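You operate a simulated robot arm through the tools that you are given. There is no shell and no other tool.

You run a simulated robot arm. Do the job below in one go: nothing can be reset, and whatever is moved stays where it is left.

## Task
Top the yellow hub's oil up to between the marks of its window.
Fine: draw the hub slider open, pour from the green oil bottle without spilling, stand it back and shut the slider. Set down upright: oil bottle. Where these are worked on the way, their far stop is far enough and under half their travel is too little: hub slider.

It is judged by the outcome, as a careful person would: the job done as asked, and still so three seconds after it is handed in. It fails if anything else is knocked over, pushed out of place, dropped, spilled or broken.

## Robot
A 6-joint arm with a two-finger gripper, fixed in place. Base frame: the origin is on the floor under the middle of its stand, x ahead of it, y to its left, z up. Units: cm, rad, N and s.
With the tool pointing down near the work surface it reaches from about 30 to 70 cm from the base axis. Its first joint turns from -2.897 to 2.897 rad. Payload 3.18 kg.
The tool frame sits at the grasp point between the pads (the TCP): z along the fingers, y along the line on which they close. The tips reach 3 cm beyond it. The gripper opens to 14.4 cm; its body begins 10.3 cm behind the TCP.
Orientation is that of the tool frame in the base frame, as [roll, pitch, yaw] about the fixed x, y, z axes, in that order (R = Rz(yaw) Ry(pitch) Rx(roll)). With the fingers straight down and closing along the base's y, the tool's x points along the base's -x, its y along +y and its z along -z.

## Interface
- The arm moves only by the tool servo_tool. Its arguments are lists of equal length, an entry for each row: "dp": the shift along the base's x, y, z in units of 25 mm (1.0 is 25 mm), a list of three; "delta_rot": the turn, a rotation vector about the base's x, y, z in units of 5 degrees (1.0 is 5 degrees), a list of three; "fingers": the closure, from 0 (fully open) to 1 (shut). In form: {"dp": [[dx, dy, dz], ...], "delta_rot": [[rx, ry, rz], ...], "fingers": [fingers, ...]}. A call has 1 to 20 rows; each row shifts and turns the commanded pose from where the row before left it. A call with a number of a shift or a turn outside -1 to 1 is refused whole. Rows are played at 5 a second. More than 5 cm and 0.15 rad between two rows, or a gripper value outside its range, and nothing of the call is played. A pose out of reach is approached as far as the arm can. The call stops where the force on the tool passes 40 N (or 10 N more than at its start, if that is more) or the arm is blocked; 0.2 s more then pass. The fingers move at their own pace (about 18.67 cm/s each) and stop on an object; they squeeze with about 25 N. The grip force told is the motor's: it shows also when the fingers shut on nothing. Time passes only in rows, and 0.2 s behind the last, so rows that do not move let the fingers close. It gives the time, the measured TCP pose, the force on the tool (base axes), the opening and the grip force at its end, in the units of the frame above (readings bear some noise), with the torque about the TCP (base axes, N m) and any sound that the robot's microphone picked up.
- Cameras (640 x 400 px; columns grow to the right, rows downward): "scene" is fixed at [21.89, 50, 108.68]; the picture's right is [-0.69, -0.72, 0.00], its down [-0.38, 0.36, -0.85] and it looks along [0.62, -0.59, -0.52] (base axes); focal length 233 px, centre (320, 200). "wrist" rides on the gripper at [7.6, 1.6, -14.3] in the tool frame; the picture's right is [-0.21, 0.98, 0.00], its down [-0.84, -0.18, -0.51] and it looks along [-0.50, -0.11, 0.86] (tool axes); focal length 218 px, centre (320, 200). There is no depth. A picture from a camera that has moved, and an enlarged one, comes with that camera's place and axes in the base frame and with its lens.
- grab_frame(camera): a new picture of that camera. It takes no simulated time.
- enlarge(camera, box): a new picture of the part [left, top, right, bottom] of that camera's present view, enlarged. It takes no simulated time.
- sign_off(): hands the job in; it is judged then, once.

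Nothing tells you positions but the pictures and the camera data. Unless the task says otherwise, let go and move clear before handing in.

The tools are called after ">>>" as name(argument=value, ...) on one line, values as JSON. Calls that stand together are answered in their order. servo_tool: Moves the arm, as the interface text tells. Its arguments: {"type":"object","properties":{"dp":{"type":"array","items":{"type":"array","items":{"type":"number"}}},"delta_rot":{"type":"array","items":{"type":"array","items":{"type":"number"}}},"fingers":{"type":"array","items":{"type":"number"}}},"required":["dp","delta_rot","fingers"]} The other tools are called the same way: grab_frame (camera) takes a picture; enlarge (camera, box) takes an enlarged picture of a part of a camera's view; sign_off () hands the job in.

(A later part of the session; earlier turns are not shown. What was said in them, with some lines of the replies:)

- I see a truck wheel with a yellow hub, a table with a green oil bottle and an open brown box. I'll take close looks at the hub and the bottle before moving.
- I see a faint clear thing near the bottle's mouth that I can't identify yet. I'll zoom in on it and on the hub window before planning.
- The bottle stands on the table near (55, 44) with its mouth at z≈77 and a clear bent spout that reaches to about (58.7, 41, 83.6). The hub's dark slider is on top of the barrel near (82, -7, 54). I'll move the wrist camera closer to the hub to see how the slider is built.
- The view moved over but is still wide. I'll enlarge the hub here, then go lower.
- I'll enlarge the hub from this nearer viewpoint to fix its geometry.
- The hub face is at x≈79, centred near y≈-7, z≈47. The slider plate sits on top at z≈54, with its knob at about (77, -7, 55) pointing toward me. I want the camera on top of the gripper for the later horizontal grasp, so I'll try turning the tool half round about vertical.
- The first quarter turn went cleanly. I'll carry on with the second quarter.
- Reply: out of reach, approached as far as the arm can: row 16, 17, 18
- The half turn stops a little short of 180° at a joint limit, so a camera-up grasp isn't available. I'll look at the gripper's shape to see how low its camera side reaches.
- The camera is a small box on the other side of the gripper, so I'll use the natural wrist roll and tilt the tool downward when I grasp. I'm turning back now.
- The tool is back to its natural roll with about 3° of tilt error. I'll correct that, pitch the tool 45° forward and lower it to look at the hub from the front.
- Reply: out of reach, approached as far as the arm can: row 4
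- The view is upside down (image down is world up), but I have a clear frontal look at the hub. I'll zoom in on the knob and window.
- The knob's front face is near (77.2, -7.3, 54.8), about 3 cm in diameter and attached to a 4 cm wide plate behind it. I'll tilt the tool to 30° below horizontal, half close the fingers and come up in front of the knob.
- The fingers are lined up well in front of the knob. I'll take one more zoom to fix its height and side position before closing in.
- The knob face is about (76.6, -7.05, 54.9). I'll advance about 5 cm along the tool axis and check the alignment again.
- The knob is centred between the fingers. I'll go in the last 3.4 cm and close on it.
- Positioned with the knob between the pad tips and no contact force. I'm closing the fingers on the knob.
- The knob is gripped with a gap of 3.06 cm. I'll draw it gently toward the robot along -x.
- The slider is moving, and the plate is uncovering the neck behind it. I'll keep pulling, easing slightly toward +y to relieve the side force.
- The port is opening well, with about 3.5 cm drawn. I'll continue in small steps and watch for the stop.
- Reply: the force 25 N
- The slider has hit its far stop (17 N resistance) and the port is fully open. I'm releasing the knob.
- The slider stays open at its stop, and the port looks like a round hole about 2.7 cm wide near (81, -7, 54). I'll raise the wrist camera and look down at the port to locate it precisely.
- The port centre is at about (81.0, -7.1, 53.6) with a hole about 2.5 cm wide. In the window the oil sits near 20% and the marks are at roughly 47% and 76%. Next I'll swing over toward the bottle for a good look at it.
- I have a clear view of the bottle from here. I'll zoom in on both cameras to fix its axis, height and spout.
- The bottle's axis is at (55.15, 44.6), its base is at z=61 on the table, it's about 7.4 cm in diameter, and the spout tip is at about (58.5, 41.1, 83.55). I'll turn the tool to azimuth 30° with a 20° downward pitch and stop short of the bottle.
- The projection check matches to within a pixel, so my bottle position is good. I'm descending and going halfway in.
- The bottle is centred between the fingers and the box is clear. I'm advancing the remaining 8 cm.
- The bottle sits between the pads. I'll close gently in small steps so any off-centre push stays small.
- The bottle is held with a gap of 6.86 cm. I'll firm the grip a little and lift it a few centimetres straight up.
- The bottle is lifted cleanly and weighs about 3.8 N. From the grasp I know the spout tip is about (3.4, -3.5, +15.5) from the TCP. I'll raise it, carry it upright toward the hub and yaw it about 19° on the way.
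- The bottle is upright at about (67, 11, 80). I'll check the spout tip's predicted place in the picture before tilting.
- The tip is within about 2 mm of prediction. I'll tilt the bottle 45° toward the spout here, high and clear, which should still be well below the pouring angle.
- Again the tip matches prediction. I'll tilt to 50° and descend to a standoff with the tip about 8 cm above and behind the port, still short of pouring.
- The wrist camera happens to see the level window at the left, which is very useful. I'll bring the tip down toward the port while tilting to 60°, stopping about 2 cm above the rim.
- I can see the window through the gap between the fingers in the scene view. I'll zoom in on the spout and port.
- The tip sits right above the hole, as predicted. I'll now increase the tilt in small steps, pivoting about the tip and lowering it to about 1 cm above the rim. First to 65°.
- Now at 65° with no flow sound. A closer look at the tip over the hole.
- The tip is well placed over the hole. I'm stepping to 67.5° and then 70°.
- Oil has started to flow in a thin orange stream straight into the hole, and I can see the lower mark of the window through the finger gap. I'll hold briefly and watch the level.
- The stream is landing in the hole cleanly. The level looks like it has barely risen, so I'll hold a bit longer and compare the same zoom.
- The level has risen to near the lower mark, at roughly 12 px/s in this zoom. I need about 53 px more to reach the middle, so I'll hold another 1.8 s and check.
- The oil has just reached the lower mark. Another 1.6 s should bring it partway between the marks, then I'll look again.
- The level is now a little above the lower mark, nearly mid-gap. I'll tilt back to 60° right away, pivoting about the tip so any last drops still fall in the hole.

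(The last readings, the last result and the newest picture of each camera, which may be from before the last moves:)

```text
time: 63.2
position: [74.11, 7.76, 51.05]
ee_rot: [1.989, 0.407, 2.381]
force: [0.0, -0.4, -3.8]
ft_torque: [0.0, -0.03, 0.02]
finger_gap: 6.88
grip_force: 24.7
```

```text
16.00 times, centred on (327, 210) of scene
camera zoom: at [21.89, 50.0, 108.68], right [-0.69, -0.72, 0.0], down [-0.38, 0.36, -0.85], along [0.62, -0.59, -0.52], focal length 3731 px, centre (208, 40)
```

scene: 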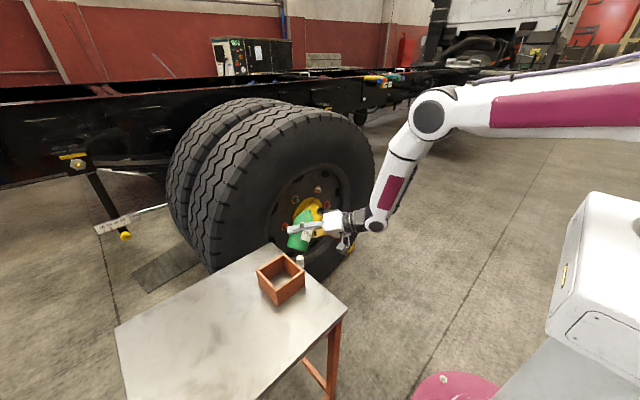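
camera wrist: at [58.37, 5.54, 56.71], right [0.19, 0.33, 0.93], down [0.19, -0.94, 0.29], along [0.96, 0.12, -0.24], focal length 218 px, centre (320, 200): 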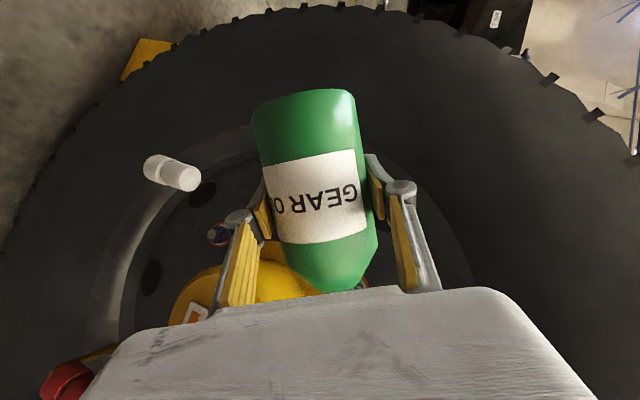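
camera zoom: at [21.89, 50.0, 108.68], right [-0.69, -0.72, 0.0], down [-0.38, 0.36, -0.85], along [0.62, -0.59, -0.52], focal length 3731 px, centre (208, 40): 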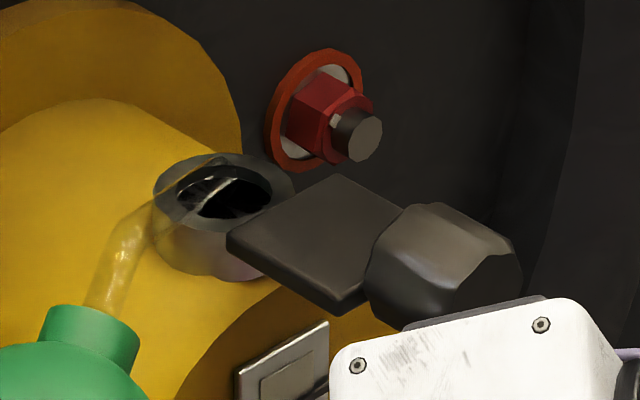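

Flow has stopped and nothing dripped. I'll look closer at the level relative to the marks.

>>> enlarge(camera="scene", box=[324, 219, 332, 231])

>>> enlarge(camera="wrist", box=[140, 240, 240, 350])

```text
16.00 times, centred on (328, 225) of scene
camera zoom: at [21.89, 50.0, 108.68], right [-0.69, -0.72, 0.0], down [-0.38, 0.36, -0.85], along [0.62, -0.59, -0.52], focal length 3731 px, centre (192, -200)
```

zoom: 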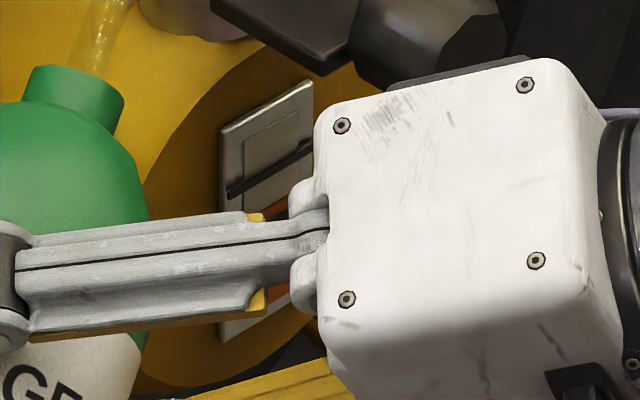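

```text
3.64 times, centred on (190, 295) of wrist
camera zoom: at [58.32, 5.63, 54.85], right [0.16, 0.4, 0.9], down [0.18, -0.91, 0.37], along [0.97, 0.1, -0.21], focal length 794 px, centre (793, -146)
```

zoom: 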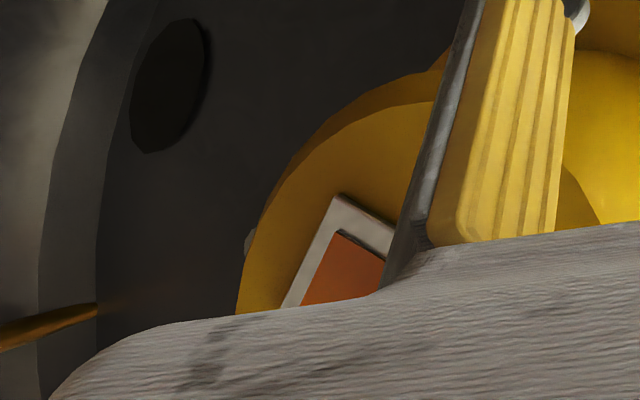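

I'll back off to the earlier standoff at 50°, where the wrist camera sees the whole window.

>>> servo_tool(dp=[[-0.147, 0.289, 0.5], [-0.147, 0.289, 0.5], [-0.147, 0.289, 0.5], [-0.147, 0.289, 0.5], [0, 0, 0]], delta_rot=[[-0.4525, -0.213, 0], [-0.4525, -0.213, 0], [-0.4525, -0.213, 0], [-0.4525, -0.213, 0], [0, 0, 0]], fingers=[0.65, 0.65, 0.65, 0.65, 0.65])

>>> enlarge(camera="wrist", box=[90, 220, 220, 340])

>>> enlarge(camera="scene", box=[290, 180, 350, 250])

```text
time: 64.4
position: [72.57, 10.6, 56.14]
ee_rot: [2.062, 0.568, 2.415]
force: [-0.4, 0.0, -3.5]
ft_torque: [0.0, 0.06, -0.02]
finger_gap: 6.86
grip_force: 25.2
```

```text
3.33 times, centred on (155, 280) of wrist
camera zoom: at [56.63, 9.01, 58.97], right [0.09, 0.54, 0.84], down [0.15, -0.84, 0.52], along [0.99, 0.07, -0.15], focal length 728 px, centre (870, -67)
```

zoom: 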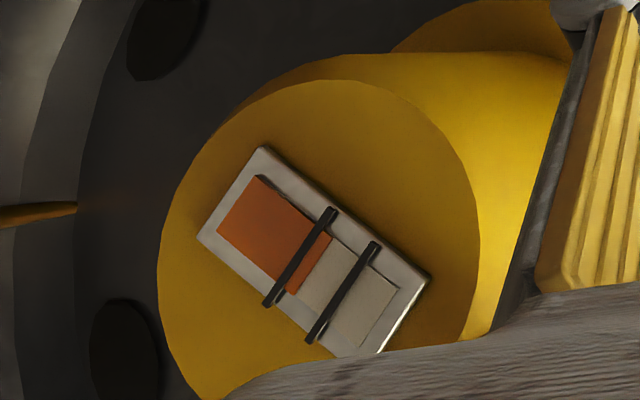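

```text
5.71 times, centred on (320, 215) of scene
camera zoom: at [21.89, 50.0, 108.68], right [-0.69, -0.72, 0.0], down [-0.38, 0.36, -0.85], along [0.62, -0.59, -0.52], focal length 1332 px, centre (320, 114)
```

zoom: 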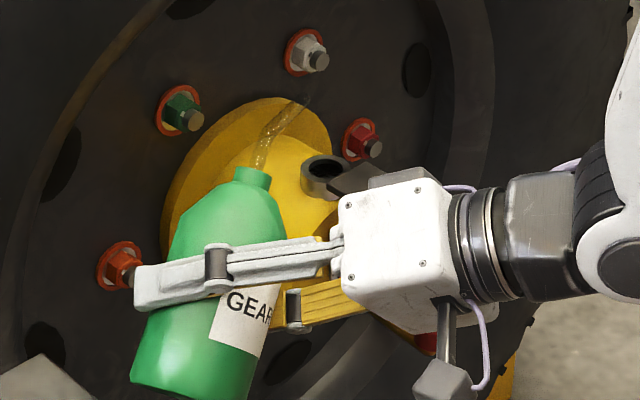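

The level is between the marks but only about a quarter of the way up. For margin I'll give one more short pour of about a second with the same motion, done as a single sequence.

>>> servo_tool(dp=[[0.147, -0.289, -0.5], [0.147, -0.289, -0.5], [0.147, -0.289, -0.5], [0.147, -0.289, -0.5], [0, 0, 0]], delta_rot=[[0.4525, 0.213, 0], [0.4525, 0.213, 0], [0.4525, 0.213, 0], [0.4525, 0.213, 0], [0, 0, 0]], fingers=[0.65, 0.65, 0.65, 0.65, 0.65])

>>> enlarge(camera="scene", box=[317, 202, 337, 218])

```text
time: 65.6
position: [73.93, 7.73, 51.02]
ee_rot: [1.988, 0.406, 2.38]
force: [0.5, -0.4, -4.5]
ft_torque: [-0.01, 0.02, 0.01]
finger_gap: 6.88
grip_force: 25.0
```

```text
16.00 times, centred on (327, 210) of scene
camera zoom: at [21.89, 50.0, 108.68], right [-0.69, -0.72, 0.0], down [-0.38, 0.36, -0.85], along [0.62, -0.59, -0.52], focal length 3731 px, centre (208, 40)
```

zoom: 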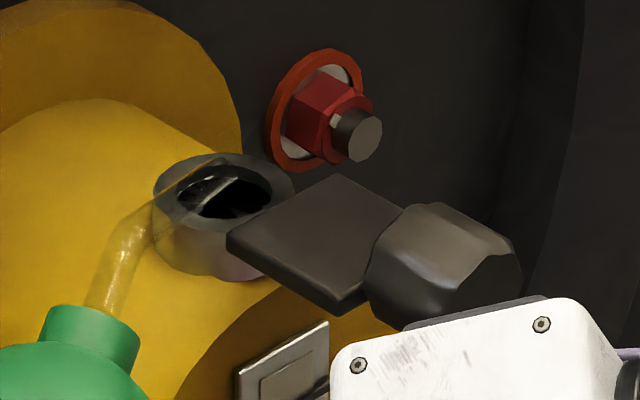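

The tip is back in the same place over the hole. Now the short pour.

>>> servo_tool(dp=[[-0.043, 0.09, 0.56], [-0.012, 0.025, 0.28], [-0.008, 0.018, 0.284], [0, 0, 0], [0, 0, 0], [0, 0, 0], [0, 0, 0], [0.02, -0.043, -0.564], [0.043, -0.09, -0.56], [0, 0, 0]], delta_rot=[[0.905, 0.426, 0], [0.4525, 0.213, 0], [0.4525, 0.213, 0], [0, 0, 0], [0, 0, 0], [0, 0, 0], [0, 0, 0], [-0.905, -0.426, 0], [-0.905, -0.426, 0], [0, 0, 0]], fingers=[0.65, 0.65, 0.65, 0.65, 0.65, 0.65, 0.65, 0.65, 0.65, 0.65])

>>> enlarge(camera="scene", box=[317, 202, 337, 218])

>>> enlarge(camera="scene", box=[320, 218, 335, 236])

```text
time: 67.8
position: [74.1, 7.56, 51.01]
ee_rot: [1.989, 0.408, 2.379]
force: [0.4, 0.4, -4.0]
ft_torque: [0.0, 0.02, -0.01]
finger_gap: 6.87
grip_force: 24.6
```

```text
16.00 times, centred on (327, 210) of scene
camera zoom: at [21.89, 50.0, 108.68], right [-0.69, -0.72, 0.0], down [-0.38, 0.36, -0.85], along [0.62, -0.59, -0.52], focal length 3731 px, centre (208, 40)
```

zoom: 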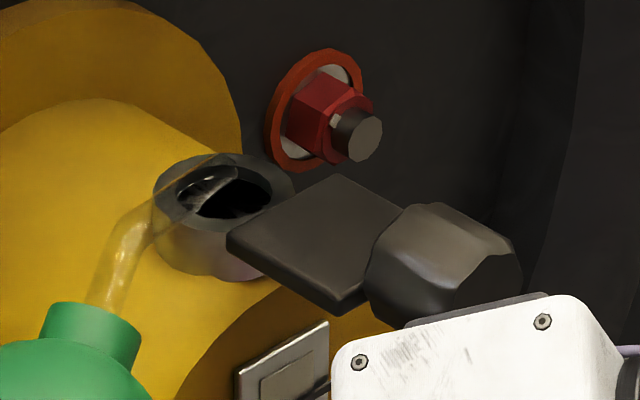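

```text
16.00 times, centred on (328, 227) of scene
camera zoom: at [21.89, 50.0, 108.68], right [-0.69, -0.72, 0.0], down [-0.38, 0.36, -0.85], along [0.62, -0.59, -0.52], focal length 3731 px, centre (200, -232)
```

zoom: 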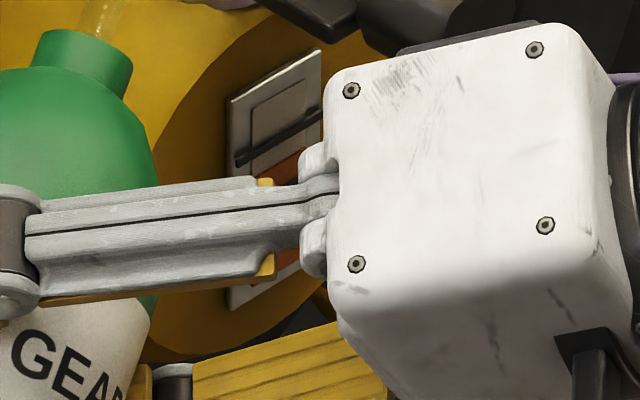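

The pour stopped cleanly and the level looks mid-gap. I'm backing off to the standoff to read it properly.

>>> servo_tool(dp=[[-0.147, 0.289, 0.5], [-0.147, 0.289, 0.5], [-0.147, 0.289, 0.5], [-0.147, 0.289, 0.5], [0, 0, 0]], delta_rot=[[-0.4525, -0.213, 0], [-0.4525, -0.213, 0], [-0.4525, -0.213, 0], [-0.4525, -0.213, 0], [0, 0, 0]], fingers=[0.65, 0.65, 0.65, 0.65, 0.65])

>>> enlarge(camera="wrist", box=[90, 220, 220, 340])

>>> enlarge(camera="scene", box=[290, 180, 350, 250])

```text
time: 69.0
position: [72.64, 10.51, 56.16]
ee_rot: [2.064, 0.569, 2.416]
force: [0.1, -0.2, -3.8]
ft_torque: [0.01, 0.03, 0.02]
finger_gap: 6.87
grip_force: 25.1
```

```text
3.33 times, centred on (155, 280) of wrist
camera zoom: at [56.62, 8.98, 59.04], right [0.09, 0.54, 0.84], down [0.15, -0.84, 0.52], along [0.99, 0.07, -0.15], focal length 728 px, centre (870, -67)
```

zoom: 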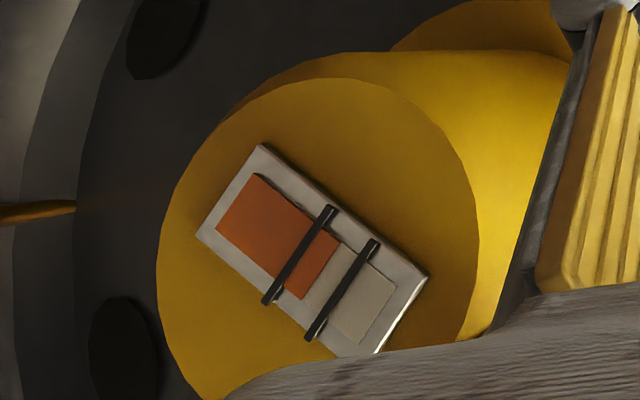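

```text
5.71 times, centred on (320, 215) of scene
camera zoom: at [21.89, 50.0, 108.68], right [-0.69, -0.72, 0.0], down [-0.38, 0.36, -0.85], along [0.62, -0.59, -0.52], focal length 1332 px, centre (320, 114)
```

zoom: 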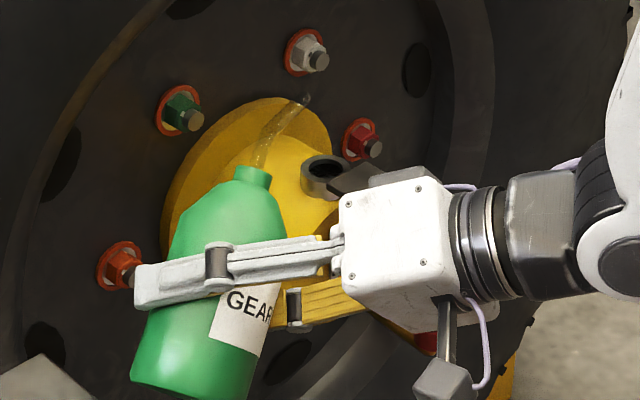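

The level is now near the middle between the marks. I'm retreating up with the bottle along the way I came.

>>> servo_tool(dp=[[-0.2, 0.02, 0.6], [-0.2, 0.02, 0.9], [-0.2, 0.02, 0.9], [-0.2, 0.02, 0.9], [-0.2, 0.02, 0.9], [-0.2, 0.02, 0.9], [-0.2, 0.02, 0.9], [-0.2, 0.02, 0.9], [-0.2, 0.02, 0.9], [-0.2, 0.02, 0.9], [-0.2, 0.05, 0.8], [0, 0, 0]], delta_rot=[[0, 0, 0], [0, 0, 0], [0, 0, 0], [0, 0, 0], [0, 0, 0], [0, 0, 0], [0, 0, 0], [0, 0, 0], [0, 0, 0], [0, 0, 0], [0, 0, 0], [0, 0, 0]], fingers=[0.65, 0.65, 0.65, 0.65, 0.65, 0.65, 0.65, 0.65, 0.65, 0.65, 0.65, 0.65])

>>> servo_tool(dp=[[0, 0, 0], [0, 0, 0], [0, 0, 0], [0, 0, 0], [0, 0, 0], [0, 0, 0], [0, 0, 0], [0, 0, 0], [0, 0, 0], [0, 0, 0], [0, 0, 0]], delta_rot=[[-0.905, -0.426, 0], [-0.905, -0.426, 0], [-0.905, -0.426, 0], [-0.905, -0.426, 0], [-0.905, -0.426, 0], [-0.905, -0.426, 0], [-0.905, -0.426, 0], [-0.905, -0.426, 0], [-0.905, -0.426, 0], [-0.905, -0.426, 0], [0, 0, 0]], fingers=[0.65, 0.65, 0.65, 0.65, 0.65, 0.65, 0.65, 0.65, 0.65, 0.65, 0.65])

>>> grab_frame(camera="scene")

>>> enlarge(camera="scene", box=[285, 100, 345, 250])

```text
time: 71.6
position: [66.98, 11.24, 79.88]
ee_rot: [2.063, 0.569, 2.417]
force: [-0.1, 0.4, -3.5]
ft_torque: [0.01, -0.04, 0.01]
finger_gap: 6.86
grip_force: 24.9
```

```text
time: 74.0
position: [66.96, 11.2, 79.89]
ee_rot: [-3.136, 1.219, -2.946]
force: [0.3, 0.5, -3.8]
ft_torque: [-0.01, 0.04, 0.02]
finger_gap: 6.9
grip_force: 25.2
```

```text
taken
```

scene: 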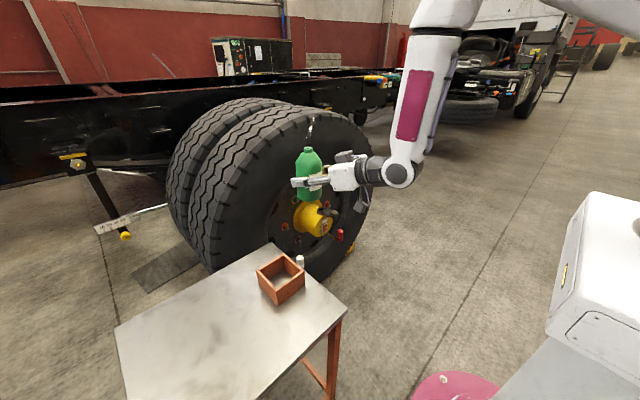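

```text
2.67 times, centred on (315, 175) of scene
camera zoom: at [21.89, 50.0, 108.68], right [-0.69, -0.72, 0.0], down [-0.38, 0.36, -0.85], along [0.62, -0.59, -0.52], focal length 622 px, centre (333, 267)
```

zoom: 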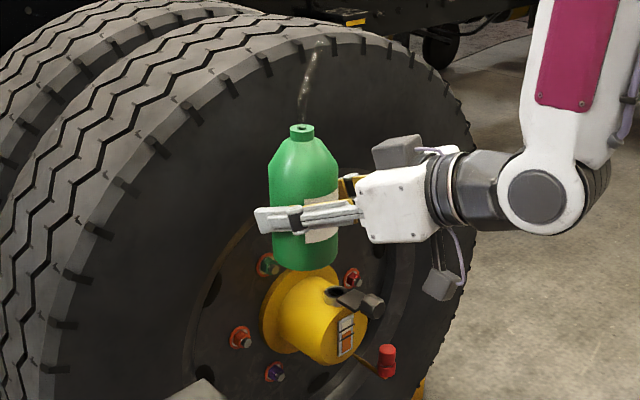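

The bottle is upright again with nothing spilled. A quick look at the window from the scene camera before carrying it back.

>>> enlarge(camera="scene", box=[312, 200, 342, 240])

>>> servo_tool(dp=[[-0.2, 0.5, 0], [-0.33, 0.92, 0], [-0.33, 0.92, 0], [-0.33, 0.92, 0], [-0.33, 0.92, 0], [-0.33, 0.92, 0], [-0.33, 0.92, 0], [-0.33, 0.92, 0], [-0.33, 0.92, 0], [-0.33, 0.92, 0], [-0.33, 0.92, 0], [-0.33, 0.92, 0], [-0.33, 0.92, 0], [-0.33, 0.92, 0], [-0.26, 0.9, 0], [0, 0, 0]], delta_rot=[[0, 0, 0.06], [0, 0, 0.28], [0, 0, 0.28], [0, 0, 0.28], [0, 0, 0.28], [0, 0, 0.28], [0, 0, 0.28], [0, 0, 0.28], [0, 0, 0.28], [0, 0, 0.28], [0, 0, 0.28], [0, 0, 0.28], [0, 0, 0.28], [0, 0, 0.28], [0, 0, 0.06], [0, 0, 0]], fingers=[0.65, 0.65, 0.65, 0.65, 0.65, 0.65, 0.65, 0.65, 0.65, 0.65, 0.65, 0.65, 0.65, 0.65, 0.65, 0.65])

>>> grab_frame(camera="scene")

>>> grab_frame(camera="wrist")

```text
10.00 times, centred on (327, 220) of scene
camera zoom: at [21.89, 50.0, 108.68], right [-0.69, -0.72, 0.0], down [-0.38, 0.36, -0.85], along [0.62, -0.59, -0.52], focal length 2332 px, centre (250, 0)
```

zoom: 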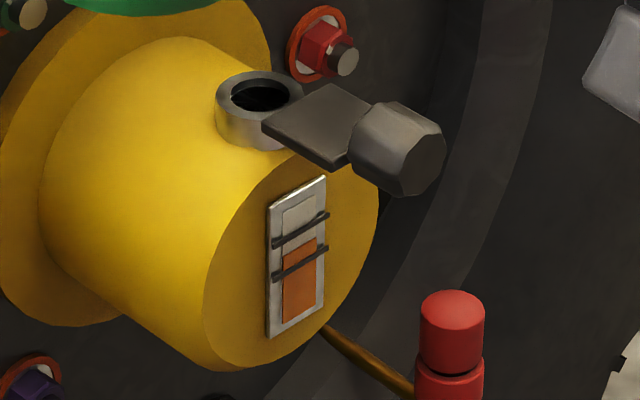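

```text
time: 77.4
position: [55.32, 44.68, 79.93]
ee_rot: [-3.139, 1.221, -2.621]
force: [-0.2, 0.2, -4.7]
ft_torque: [0.0, 0.0, -0.03]
finger_gap: 6.89
grip_force: 24.8
```

```text
taken
```

scene: 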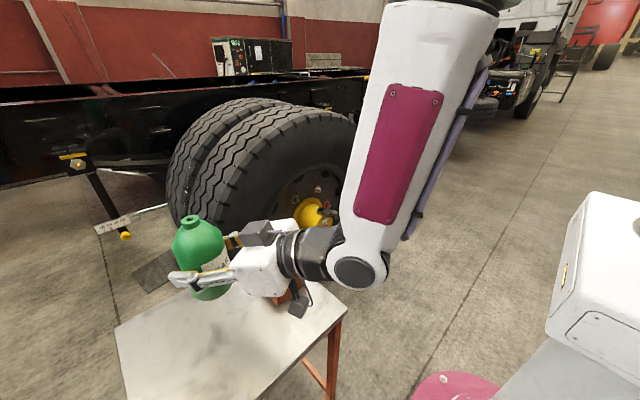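

```text
taken
camera wrist: at [40.62, 38.15, 77.74], right [-0.42, 0.89, 0.2], down [-0.07, -0.25, 0.97], along [0.9, 0.39, 0.17], focal length 218 px, centre (320, 200)
```

wrist: 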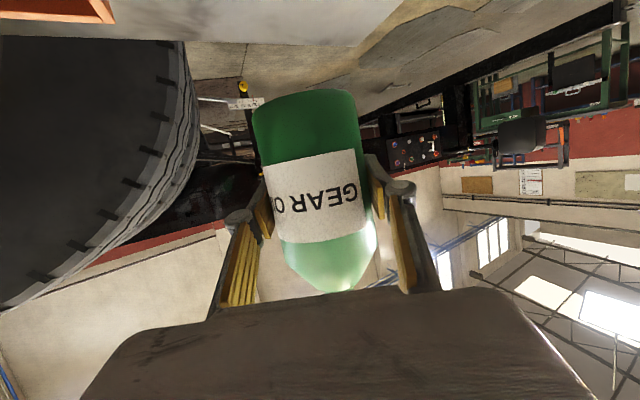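

The scene view confirms the level is mid-way between the marks. The bottle is back over its original place, so I'll lower it slowly.

>>> servo_tool(dp=[[-0.04, 0, -0.6], [-0.04, 0, -0.9], [0, 0, -0.9], [0, 0, -0.9], [0, 0, -0.6], [0, 0, -0.4], [0, 0, -0.2], [0, 0, 0]], delta_rot=[[0, 0, 0], [0, 0, 0], [0, 0, 0], [0, 0, 0], [0, 0, 0], [0, 0, 0], [0, 0, 0], [0, 0, 0]], fingers=[0.65, 0.65, 0.65, 0.65, 0.65, 0.65, 0.65, 0.65])

>>> enlarge(camera="scene", box=[170, 230, 370, 380])

```text
time: 79.2
position: [55.17, 44.67, 68.71]
ee_rot: [-3.141, 1.219, -2.622]
force: [0.0, 0.2, -4.8]
ft_torque: [-0.01, 0.02, 0.05]
finger_gap: 6.88
grip_force: 25.5
```

```text
2.67 times, centred on (270, 305) of scene
camera zoom: at [21.89, 50.0, 108.68], right [-0.69, -0.72, 0.0], down [-0.38, 0.36, -0.85], along [0.62, -0.59, -0.52], focal length 622 px, centre (453, -80)
```

zoom: 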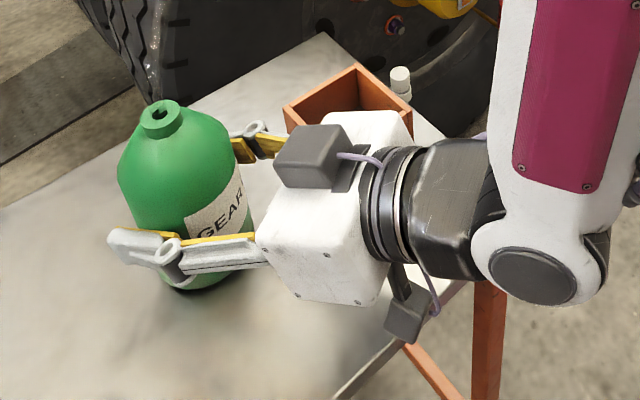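

About 0.65 cm to go. I'll lower in small steps and watch for the weight coming off.

>>> servo_tool(dp=[[0, 0, -0.1], [0, 0, -0.08], [0, 0, -0.06], [0, 0, 0]], delta_rot=[[0, 0, 0], [0, 0, 0], [0, 0, 0], [0, 0, 0]], fingers=[0.65, 0.65, 0.65, 0.65])

```text
time: 80.2
position: [55.19, 44.56, 68.16]
ee_rot: [-3.14, 1.222, -2.623]
force: [0.6, -1.6, 3.2]
ft_torque: [-0.15, 0.22, 0.01]
finger_gap: 6.86
grip_force: 25.0
```

The bottle is on the table, with the force now +3 N upward. I'm opening the fingers slowly to release it.

>>> servo_tool(dp=[[0, 0, 0], [0, 0, 0], [0, 0, 0], [0, 0, 0], [0, 0, 0], [0, 0, 0], [0, 0, 0]], delta_rot=[[0, 0, 0], [0, 0, 0], [0, 0, 0], [0, 0, 0], [0, 0, 0], [0, 0, 0], [0, 0, 0]], fingers=[0.52, 0.49, 0.45, 0.4, 0.34, 0.28, 0.22])

>>> grab_frame(camera="wrist")

>>> enlarge(camera="scene", box=[170, 230, 370, 380])

```text
time: 81.8
position: [55.19, 44.57, 68.09]
ee_rot: [-3.14, 1.22, -2.623]
force: [-0.2, 0.1, 0.1]
ft_torque: [0.0, -0.02, -0.03]
finger_gap: 11.22
grip_force: 0.0
```

```text
taken
camera wrist: at [40.38, 38.1, 65.87], right [-0.42, 0.89, 0.2], down [-0.07, -0.25, 0.97], along [0.9, 0.39, 0.17], focal length 218 px, centre (320, 200)
```

wrist: 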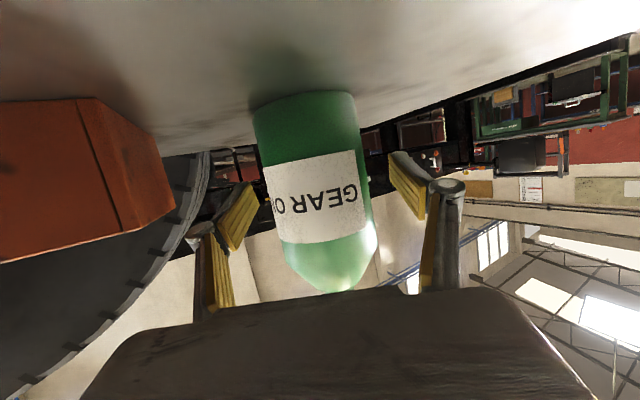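

```text
2.67 times, centred on (270, 305) of scene
camera zoom: at [21.89, 50.0, 108.68], right [-0.69, -0.72, 0.0], down [-0.38, 0.36, -0.85], along [0.62, -0.59, -0.52], focal length 622 px, centre (453, -80)
```

zoom: 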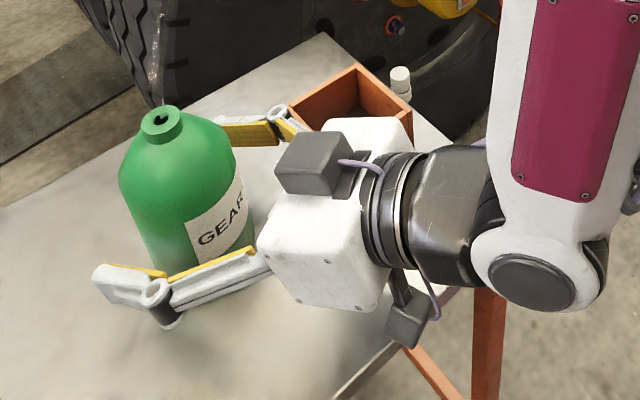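

The bottle stands upright on the table and is released. I'm backing straight out along the tool axis and then rising.

>>> servo_tool(dp=[[-0.4, -0.23, 0.17], [-0.652, -0.379, 0.274], [-0.652, -0.379, 0.274], [-0.652, -0.379, 0.274], [-0.652, -0.379, 0.274], [-0.652, -0.379, 0.274], [-0.652, -0.379, 0.274], [0, 0, 0.9], [0, 0, 0.9], [0, 0, 0.9], [0, 0, 0]], delta_rot=[[0, 0, 0], [0, 0, 0], [0, 0, 0], [0, 0, 0], [0, 0, 0], [0, 0, 0], [0, 0, 0], [0, 0, 0], [0, 0, 0], [0, 0, 0], [0, 0, 0]], fingers=[0.22, 0.22, 0.22, 0.22, 0.22, 0.22, 0.22, 0.22, 0.22, 0.22, 0.22])

>>> grab_frame(camera="wrist")

>>> grab_frame(camera="scene")

```text
time: 84.2
position: [44.31, 38.3, 79.44]
ee_rot: [-3.14, 1.218, -2.621]
force: [0.2, 1.2, 0.5]
ft_torque: [0.02, 0.01, -0.02]
finger_gap: 11.24
grip_force: 0.1
```

```text
taken
camera wrist: at [29.63, 31.82, 77.2], right [-0.42, 0.89, 0.2], down [-0.07, -0.25, 0.97], along [0.9, 0.39, 0.17], focal length 218 px, centre (320, 200)
```

wrist: 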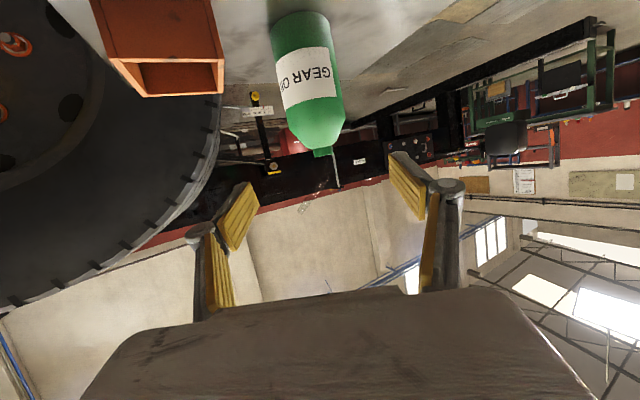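

```text
taken
```

scene: 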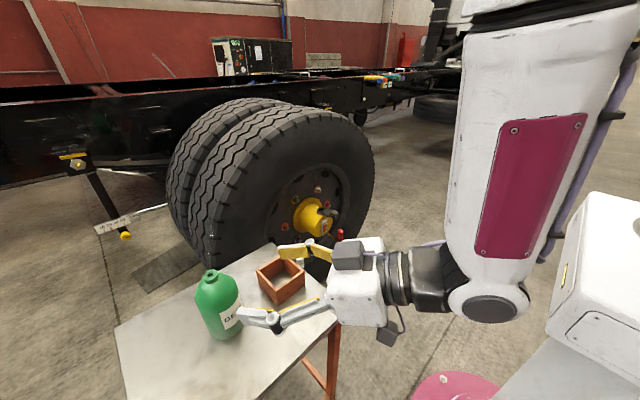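

The bottle is back in place and steady. Now I'll swing over to the front of the hub to close the slider.

>>> servo_tool(dp=[[0, -0.6, 0.3], [0.2, -0.9, 0.2], [0.27, -0.93, 0], [0.27, -0.93, 0], [0.27, -0.93, 0], [0.27, -0.93, 0], [0.27, -0.93, 0], [0.27, -0.93, 0], [0.27, -0.93, 0], [0.27, -0.93, 0], [0.27, -0.93, 0], [0.27, -0.93, -0.1], [0.27, -0.93, -0.2], [0.27, -0.93, -0.2], [0.27, -0.93, -0.3], [0.27, -0.93, -0.3], [0.27, -0.93, -0.3], [0.27, -0.93, -0.4], [0.27, -0.93, -0.4], [0.27, -0.78, -0.4]], delta_rot=[[0, 0, 0], [0, 0, 0], [0, 0, -0.497], [0, 0, -0.497], [0, 0, -0.497], [0, 0, -0.497], [0, 0, -0.497], [0, 0, -0.497], [0, 0, -0.497], [0, 0, -0.497], [0, 0, -0.497], [0, 0, -0.497], [0, 0, -0.497], [0, 0, -0.497], [0, 0.5, 0], [0, 0.5, 0], [0, 0.5, 0], [0, 0.5, 0], [0, 0, 0], [0, 0, 0]], fingers=[0.3, 0.4, 0.5, 0.55, 0.55, 0.55, 0.55, 0.55, 0.55, 0.55, 0.55, 0.55, 0.55, 0.55, 0.55, 0.55, 0.55, 0.55, 0.55, 0.55])

>>> grab_frame(camera="wrist")

>>> grab_frame(camera="scene")

```text
time: 88.4
position: [56.92, -6.62, 74.09]
ee_rot: [-3.141, 1.047, -3.137]
force: [0.8, 0.2, 0.4]
ft_torque: [0.01, 0.02, 0.01]
finger_gap: 6.49
grip_force: 0.0
```

```text
taken
camera wrist: at [40.8, -5.08, 74.73], right [0.1, 0.98, 0.18], down [-0.02, -0.18, 0.98], along [0.99, -0.11, 0.0], focal length 218 px, centre (320, 200)
```

wrist: 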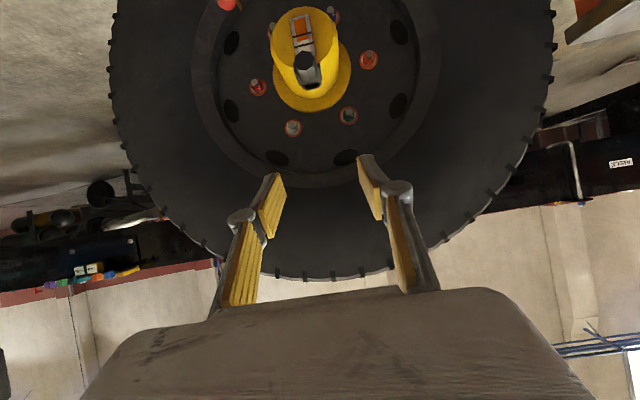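

```text
taken
```

scene: 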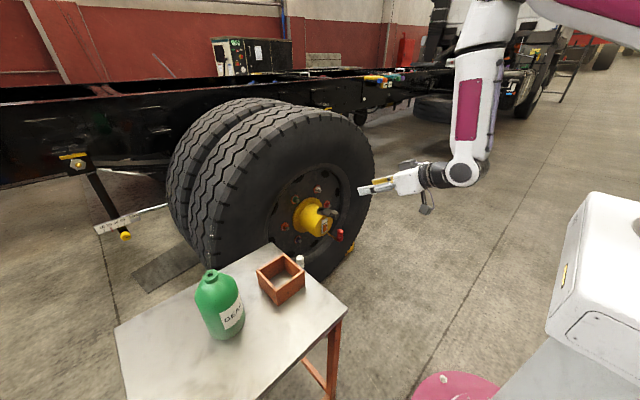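

I'm in front of and above the knob at the right angle. I'll go down to the pre-grasp point.

>>> servo_tool(dp=[[0.5, -0.03, -0.96], [0.5, -0.03, -0.96], [0.5, -0.03, -0.96], [0.5, -0.03, -0.96], [0.5, -0.03, -0.96], [0.5, -0.03, -0.96], [0, 0, 0]], delta_rot=[[0, 0, 0], [0, 0, 0], [0, 0, 0], [0, 0, 0], [0, 0, 0], [0, 0, 0], [0, 0, 0]], fingers=[0.56, 0.56, 0.56, 0.56, 0.56, 0.56, 0.56])

>>> grab_frame(camera="wrist")

>>> enlarge(camera="scene", box=[310, 190, 360, 230])

```text
time: 90.0
position: [64.52, -7.27, 59.66]
ee_rot: [-3.14, 1.045, 3.141]
force: [-0.1, 0.3, 0.6]
ft_torque: [-0.01, -0.03, 0.01]
finger_gap: 6.3
grip_force: 0.1
```

```text
taken
camera wrist: at [48.33, -5.6, 60.25], right [0.11, 0.98, 0.18], down [-0.02, -0.18, 0.98], along [0.99, -0.11, 0.0], focal length 218 px, centre (320, 200)
```

wrist: 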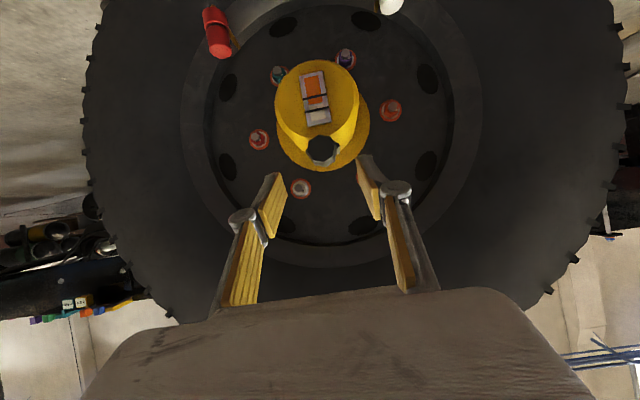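

```text
10.00 times, centred on (335, 210) of scene
camera zoom: at [21.89, 50.0, 108.68], right [-0.69, -0.72, 0.0], down [-0.38, 0.36, -0.85], along [0.62, -0.59, -0.52], focal length 2332 px, centre (170, 100)
```

zoom: 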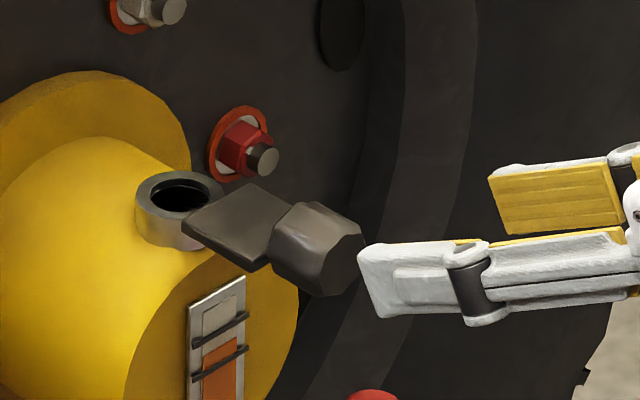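

The approach is lined up and the level still sits between the marks. I'm moving in around the knob.

>>> servo_tool(dp=[[0.69, 0.022, -0.366], [0.69, 0.022, -0.366], [0.69, 0.022, -0.366], [0.69, 0.022, -0.366], [0, 0, 0]], delta_rot=[[0, 0, 0], [0, 0, 0], [0, 0, 0], [0, 0, 0], [0, 0, 0]], fingers=[0.56, 0.56, 0.56, 0.56, 0.56])

>>> grab_frame(camera="wrist")

>>> enlarge(camera="scene", box=[310, 190, 360, 230])

```text
time: 91.2
position: [71.39, -7.11, 56.09]
ee_rot: [-3.141, 1.045, 3.141]
force: [0.1, 0.7, -0.4]
ft_torque: [-0.02, -0.02, 0.01]
finger_gap: 6.32
grip_force: 0.1
```

```text
taken
camera wrist: at [55.24, -5.5, 56.7], right [0.11, 0.98, 0.18], down [-0.02, -0.18, 0.98], along [0.99, -0.11, 0.0], focal length 218 px, centre (320, 200)
```

wrist: 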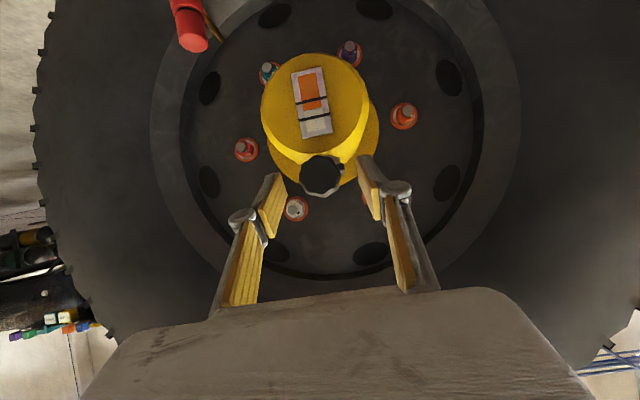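

```text
10.00 times, centred on (335, 210) of scene
camera zoom: at [21.89, 50.0, 108.68], right [-0.69, -0.72, 0.0], down [-0.38, 0.36, -0.85], along [0.62, -0.59, -0.52], focal length 2332 px, centre (170, 100)
```

zoom: 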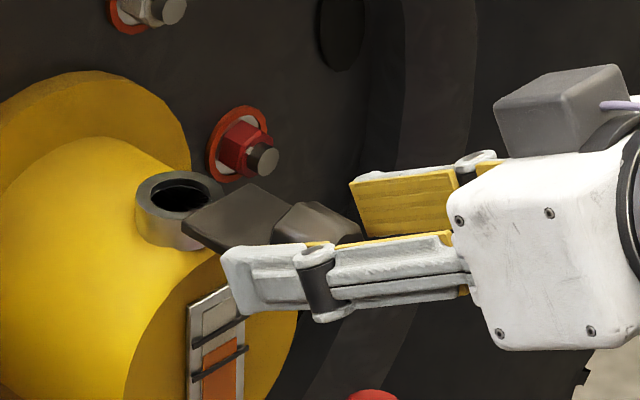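

The knob is between the pads as before. I'm closing on it and then pushing it back along +x.

>>> servo_tool(dp=[[0, 0, 0], [0, 0, 0], [0, 0, 0], [0, 0, 0], [0, 0, 0], [0.15, 0, 0], [0.15, 0, 0], [0.15, 0, 0], [0.15, 0, 0]], delta_rot=[[0, 0, 0], [0, 0, 0], [0, 0, 0], [0, 0, 0], [0, 0, 0], [0, 0, 0], [0, 0, 0], [0, 0, 0], [0, 0, 0]], fingers=[0.66, 0.74, 0.82, 0.9, 0.9, 0.9, 0.9, 0.9, 0.9])

>>> enlarge(camera="scene", box=[310, 190, 360, 230])

```text
time: 93.2
position: [72.78, -7.07, 56.09]
ee_rot: [-3.138, 1.047, -3.14]
force: [-2.1, 15.9, 3.4]
ft_torque: [0.25, 0.09, 0.4]
finger_gap: 3.08
grip_force: 45.5
```

```text
10.00 times, centred on (335, 210) of scene
camera zoom: at [21.89, 50.0, 108.68], right [-0.69, -0.72, 0.0], down [-0.38, 0.36, -0.85], along [0.62, -0.59, -0.52], focal length 2332 px, centre (170, 100)
```

zoom: 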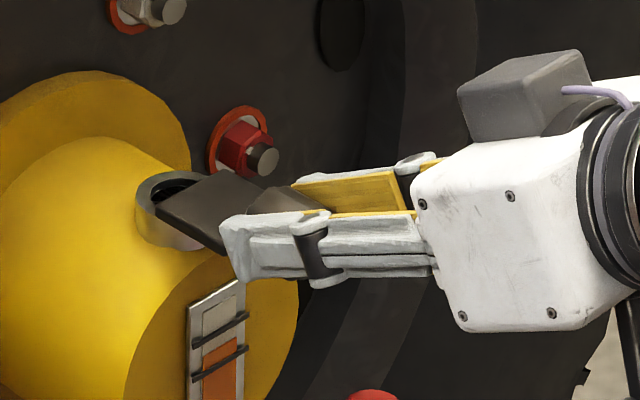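

The slider is moving back over the port. I'll ease toward +y to relieve the side force and keep pushing.

>>> servo_tool(dp=[[0.15, 0.03, 0], [0.15, 0.03, 0], [0.15, 0, 0], [0.15, 0, 0], [0.15, 0, 0]], delta_rot=[[0, 0, 0], [0, 0, 0], [0, 0, 0], [0, 0, 0], [0, 0, 0]], fingers=[0.9, 0.9, 0.9, 0.9, 0.9])

>>> enlarge(camera="scene", box=[310, 190, 360, 230])

```text
time: 94.4
position: [74.85, -7.16, 55.97]
ee_rot: [-3.14, 1.048, 3.141]
force: [-0.7, 4.3, 3.1]
ft_torque: [0.06, 0.15, 0.11]
finger_gap: 3.08
grip_force: 45.1
```

```text
10.00 times, centred on (335, 210) of scene
camera zoom: at [21.89, 50.0, 108.68], right [-0.69, -0.72, 0.0], down [-0.38, 0.36, -0.85], along [0.62, -0.59, -0.52], focal length 2332 px, centre (170, 100)
```

zoom: 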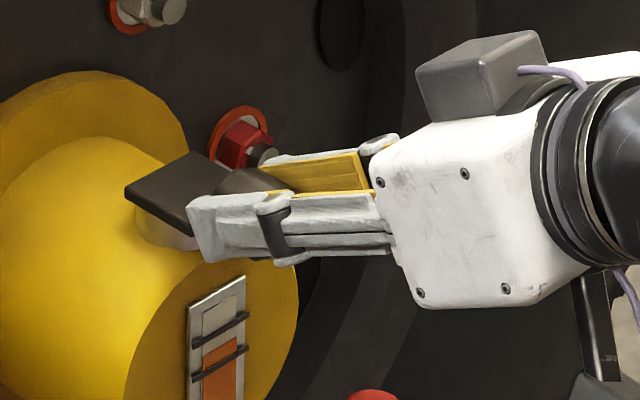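

Nearly shut. The plate corner is about 0.9 cm short of its original place, so I'll push the rest gently to the stop.

>>> servo_tool(dp=[[0.12, 0.01, 0], [0.12, 0, 0], [0.1, 0, 0], [0.05, 0, 0]], delta_rot=[[0, 0, 0], [0, 0, 0], [0, 0, 0], [0, 0, 0]], fingers=[0.9, 0.9, 0.9, 0.9])

>>> enlarge(camera="scene", box=[310, 190, 360, 230])

```text
time: 95.4
position: [75.74, -7.09, 56.16]
ee_rot: [3.142, 1.043, 3.139]
force: [-19.5, -4.5, 15.5]
ft_torque: [-0.05, -0.22, -0.11]
finger_gap: 3.08
grip_force: 45.3
```

```text
10.00 times, centred on (335, 210) of scene
camera zoom: at [21.89, 50.0, 108.68], right [-0.69, -0.72, 0.0], down [-0.38, 0.36, -0.85], along [0.62, -0.59, -0.52], focal length 2332 px, centre (170, 100)
```

zoom: 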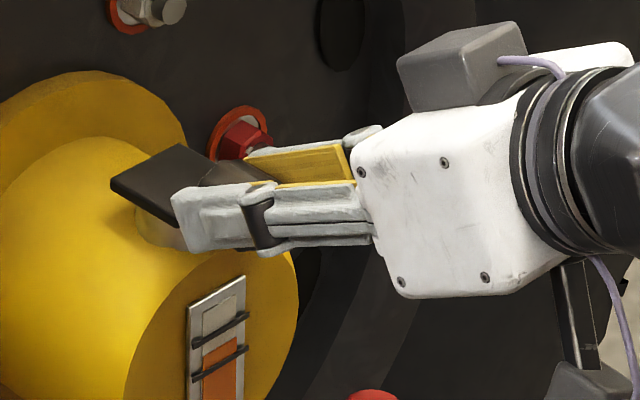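

The slider is at its closed stop, with the plate corner exactly where it started. I'm releasing and backing away.

>>> servo_tool(dp=[[0, 0, 0], [0, 0, 0], [0, 0, 0], [0, 0, 0], [-0.4, 0, 0.24], [-0.7, 0, 0.4], [-0.7, 0, 0.4], [-0.7, 0, 0.4]], delta_rot=[[0, 0, 0], [0, 0, 0], [0, 0, 0], [0, 0, 0], [0, 0, 0], [0, 0, 0], [0, 0, 0], [0, 0, 0]], fingers=[0.74, 0.66, 0.58, 0.55, 0.55, 0.55, 0.55, 0.55])

>>> enlarge(camera="scene", box=[310, 190, 360, 230])

>>> grab_frame(camera="wrist")

```text
time: 97.2
position: [69.52, -6.89, 59.61]
ee_rot: [-3.138, 1.047, -3.139]
force: [0.2, -0.3, 0.3]
ft_torque: [-0.03, 0.0, 0.02]
finger_gap: 6.51
grip_force: 0.0
```

```text
10.00 times, centred on (335, 210) of scene
camera zoom: at [21.89, 50.0, 108.68], right [-0.69, -0.72, 0.0], down [-0.38, 0.36, -0.85], along [0.62, -0.59, -0.52], focal length 2332 px, centre (170, 100)
```

zoom: 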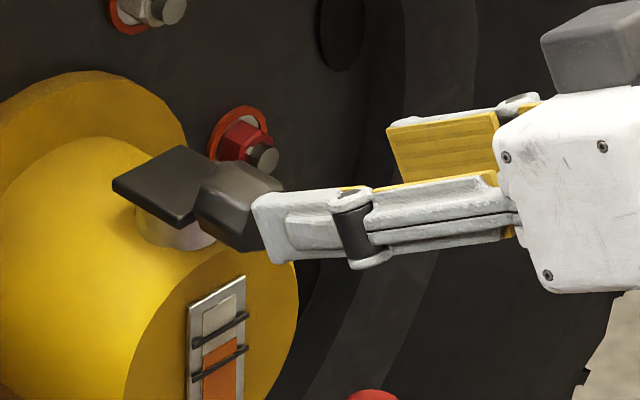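

```text
taken
camera wrist: at [53.37, -5.27, 60.24], right [0.11, 0.98, 0.18], down [-0.02, -0.18, 0.98], along [0.99, -0.11, 0.0], focal length 218 px, centre (320, 200)
```

wrist: 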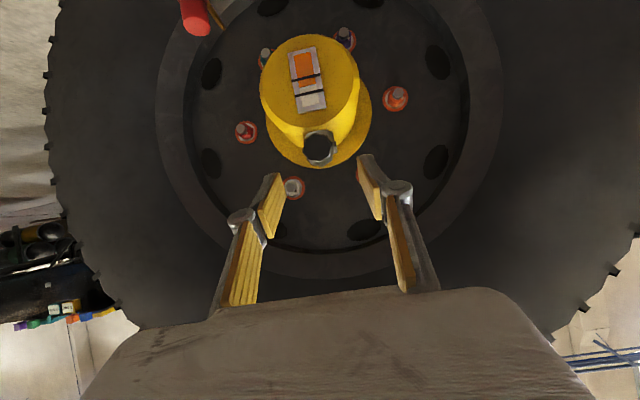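

The slider is shut and stayed shut. I'll move well clear and then do a final check of everything.

>>> servo_tool(dp=[[-0.8, 0, 0.5], [-0.8, 0, 0.6], [-0.8, 0, 0.8], [-0.8, 0, 0.9], [-0.8, 0, 0.9], [-0.6, 0, 0.9], [-0.4, 0, 0.9], [-0.2, 0, 0.9], [0, 0, 0.8], [0, 0, 0], [0, 0, 0], [0, 0, 0]], delta_rot=[[0, 0, 0], [0, 0, 0], [0, 0, 0], [0, 0, 0], [0, 0, 0], [0, 0, 0], [0, 0, 0], [0, 0, 0], [0, 0, 0], [0, 0, 0], [0, 0, 0], [0, 0, 0]], fingers=[0.5, 0.4, 0.3, 0.2, 0.1, 0, 0, 0, 0, 0, 0, 0])

>>> grab_frame(camera="scene")

>>> enlarge(camera="scene", box=[312, 200, 342, 240])

>>> enlarge(camera="scene", box=[170, 200, 370, 350])

```text
time: 99.8
position: [56.65, -6.97, 77.62]
ee_rot: [-3.139, 1.045, 3.141]
force: [-0.9, -0.3, -0.5]
ft_torque: [0.01, -0.02, -0.02]
finger_gap: 14.41
grip_force: 0.1
```

```text
taken
```

scene: 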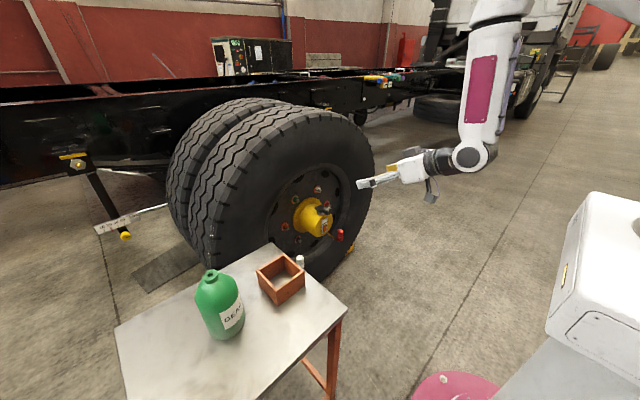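

```text
10.00 times, centred on (327, 220) of scene
camera zoom: at [21.89, 50.0, 108.68], right [-0.69, -0.72, 0.0], down [-0.38, 0.36, -0.85], along [0.62, -0.59, -0.52], focal length 2332 px, centre (250, 0)
```

zoom: 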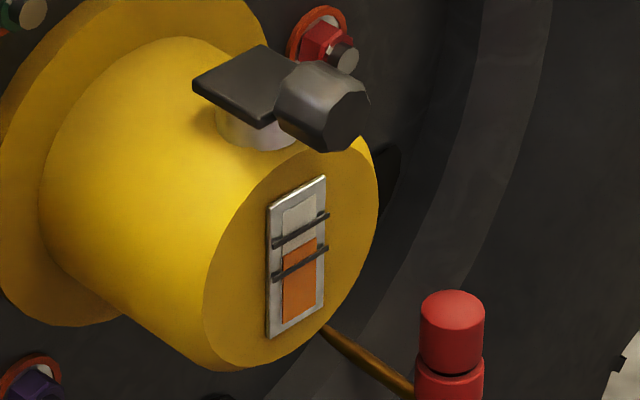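

```text
2.67 times, centred on (270, 275) of scene
camera zoom: at [21.89, 50.0, 108.68], right [-0.69, -0.72, 0.0], down [-0.38, 0.36, -0.85], along [0.62, -0.59, -0.52], focal length 622 px, centre (453, 0)
```

zoom: 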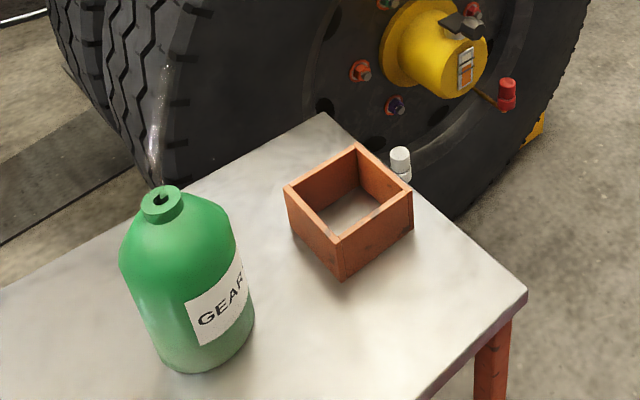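

The oil level sits mid-way between the marks, the slider is fully shut, and the green bottle stands upright in its place. The box and caps are undisturbed, I see no spill, and the arm is clear with nothing in the gripper. I'm handing in.

>>> sign_off()

```text
The job is handed in.
```

The yellow hub's oil is topped up to about the middle of the two marks in its window, and I've handed the job in; no verdict came back.

- **Slider:** I drew it open to its far stop before pouring, then pushed it shut to its closed stop. It stayed shut when I let go.
- **Oil:** It took two pours. The first left the level only about a quarter of the way up between the marks, so I added about a second more. In the close-ups I checked, the stream went into the port and I saw no spill.
- **Bottle:** The green bottle is back upright in its original place on the table.
- **Surroundings:** In the last pictures the box and valve caps were where they started. The arm was clear, with the gripper empty.
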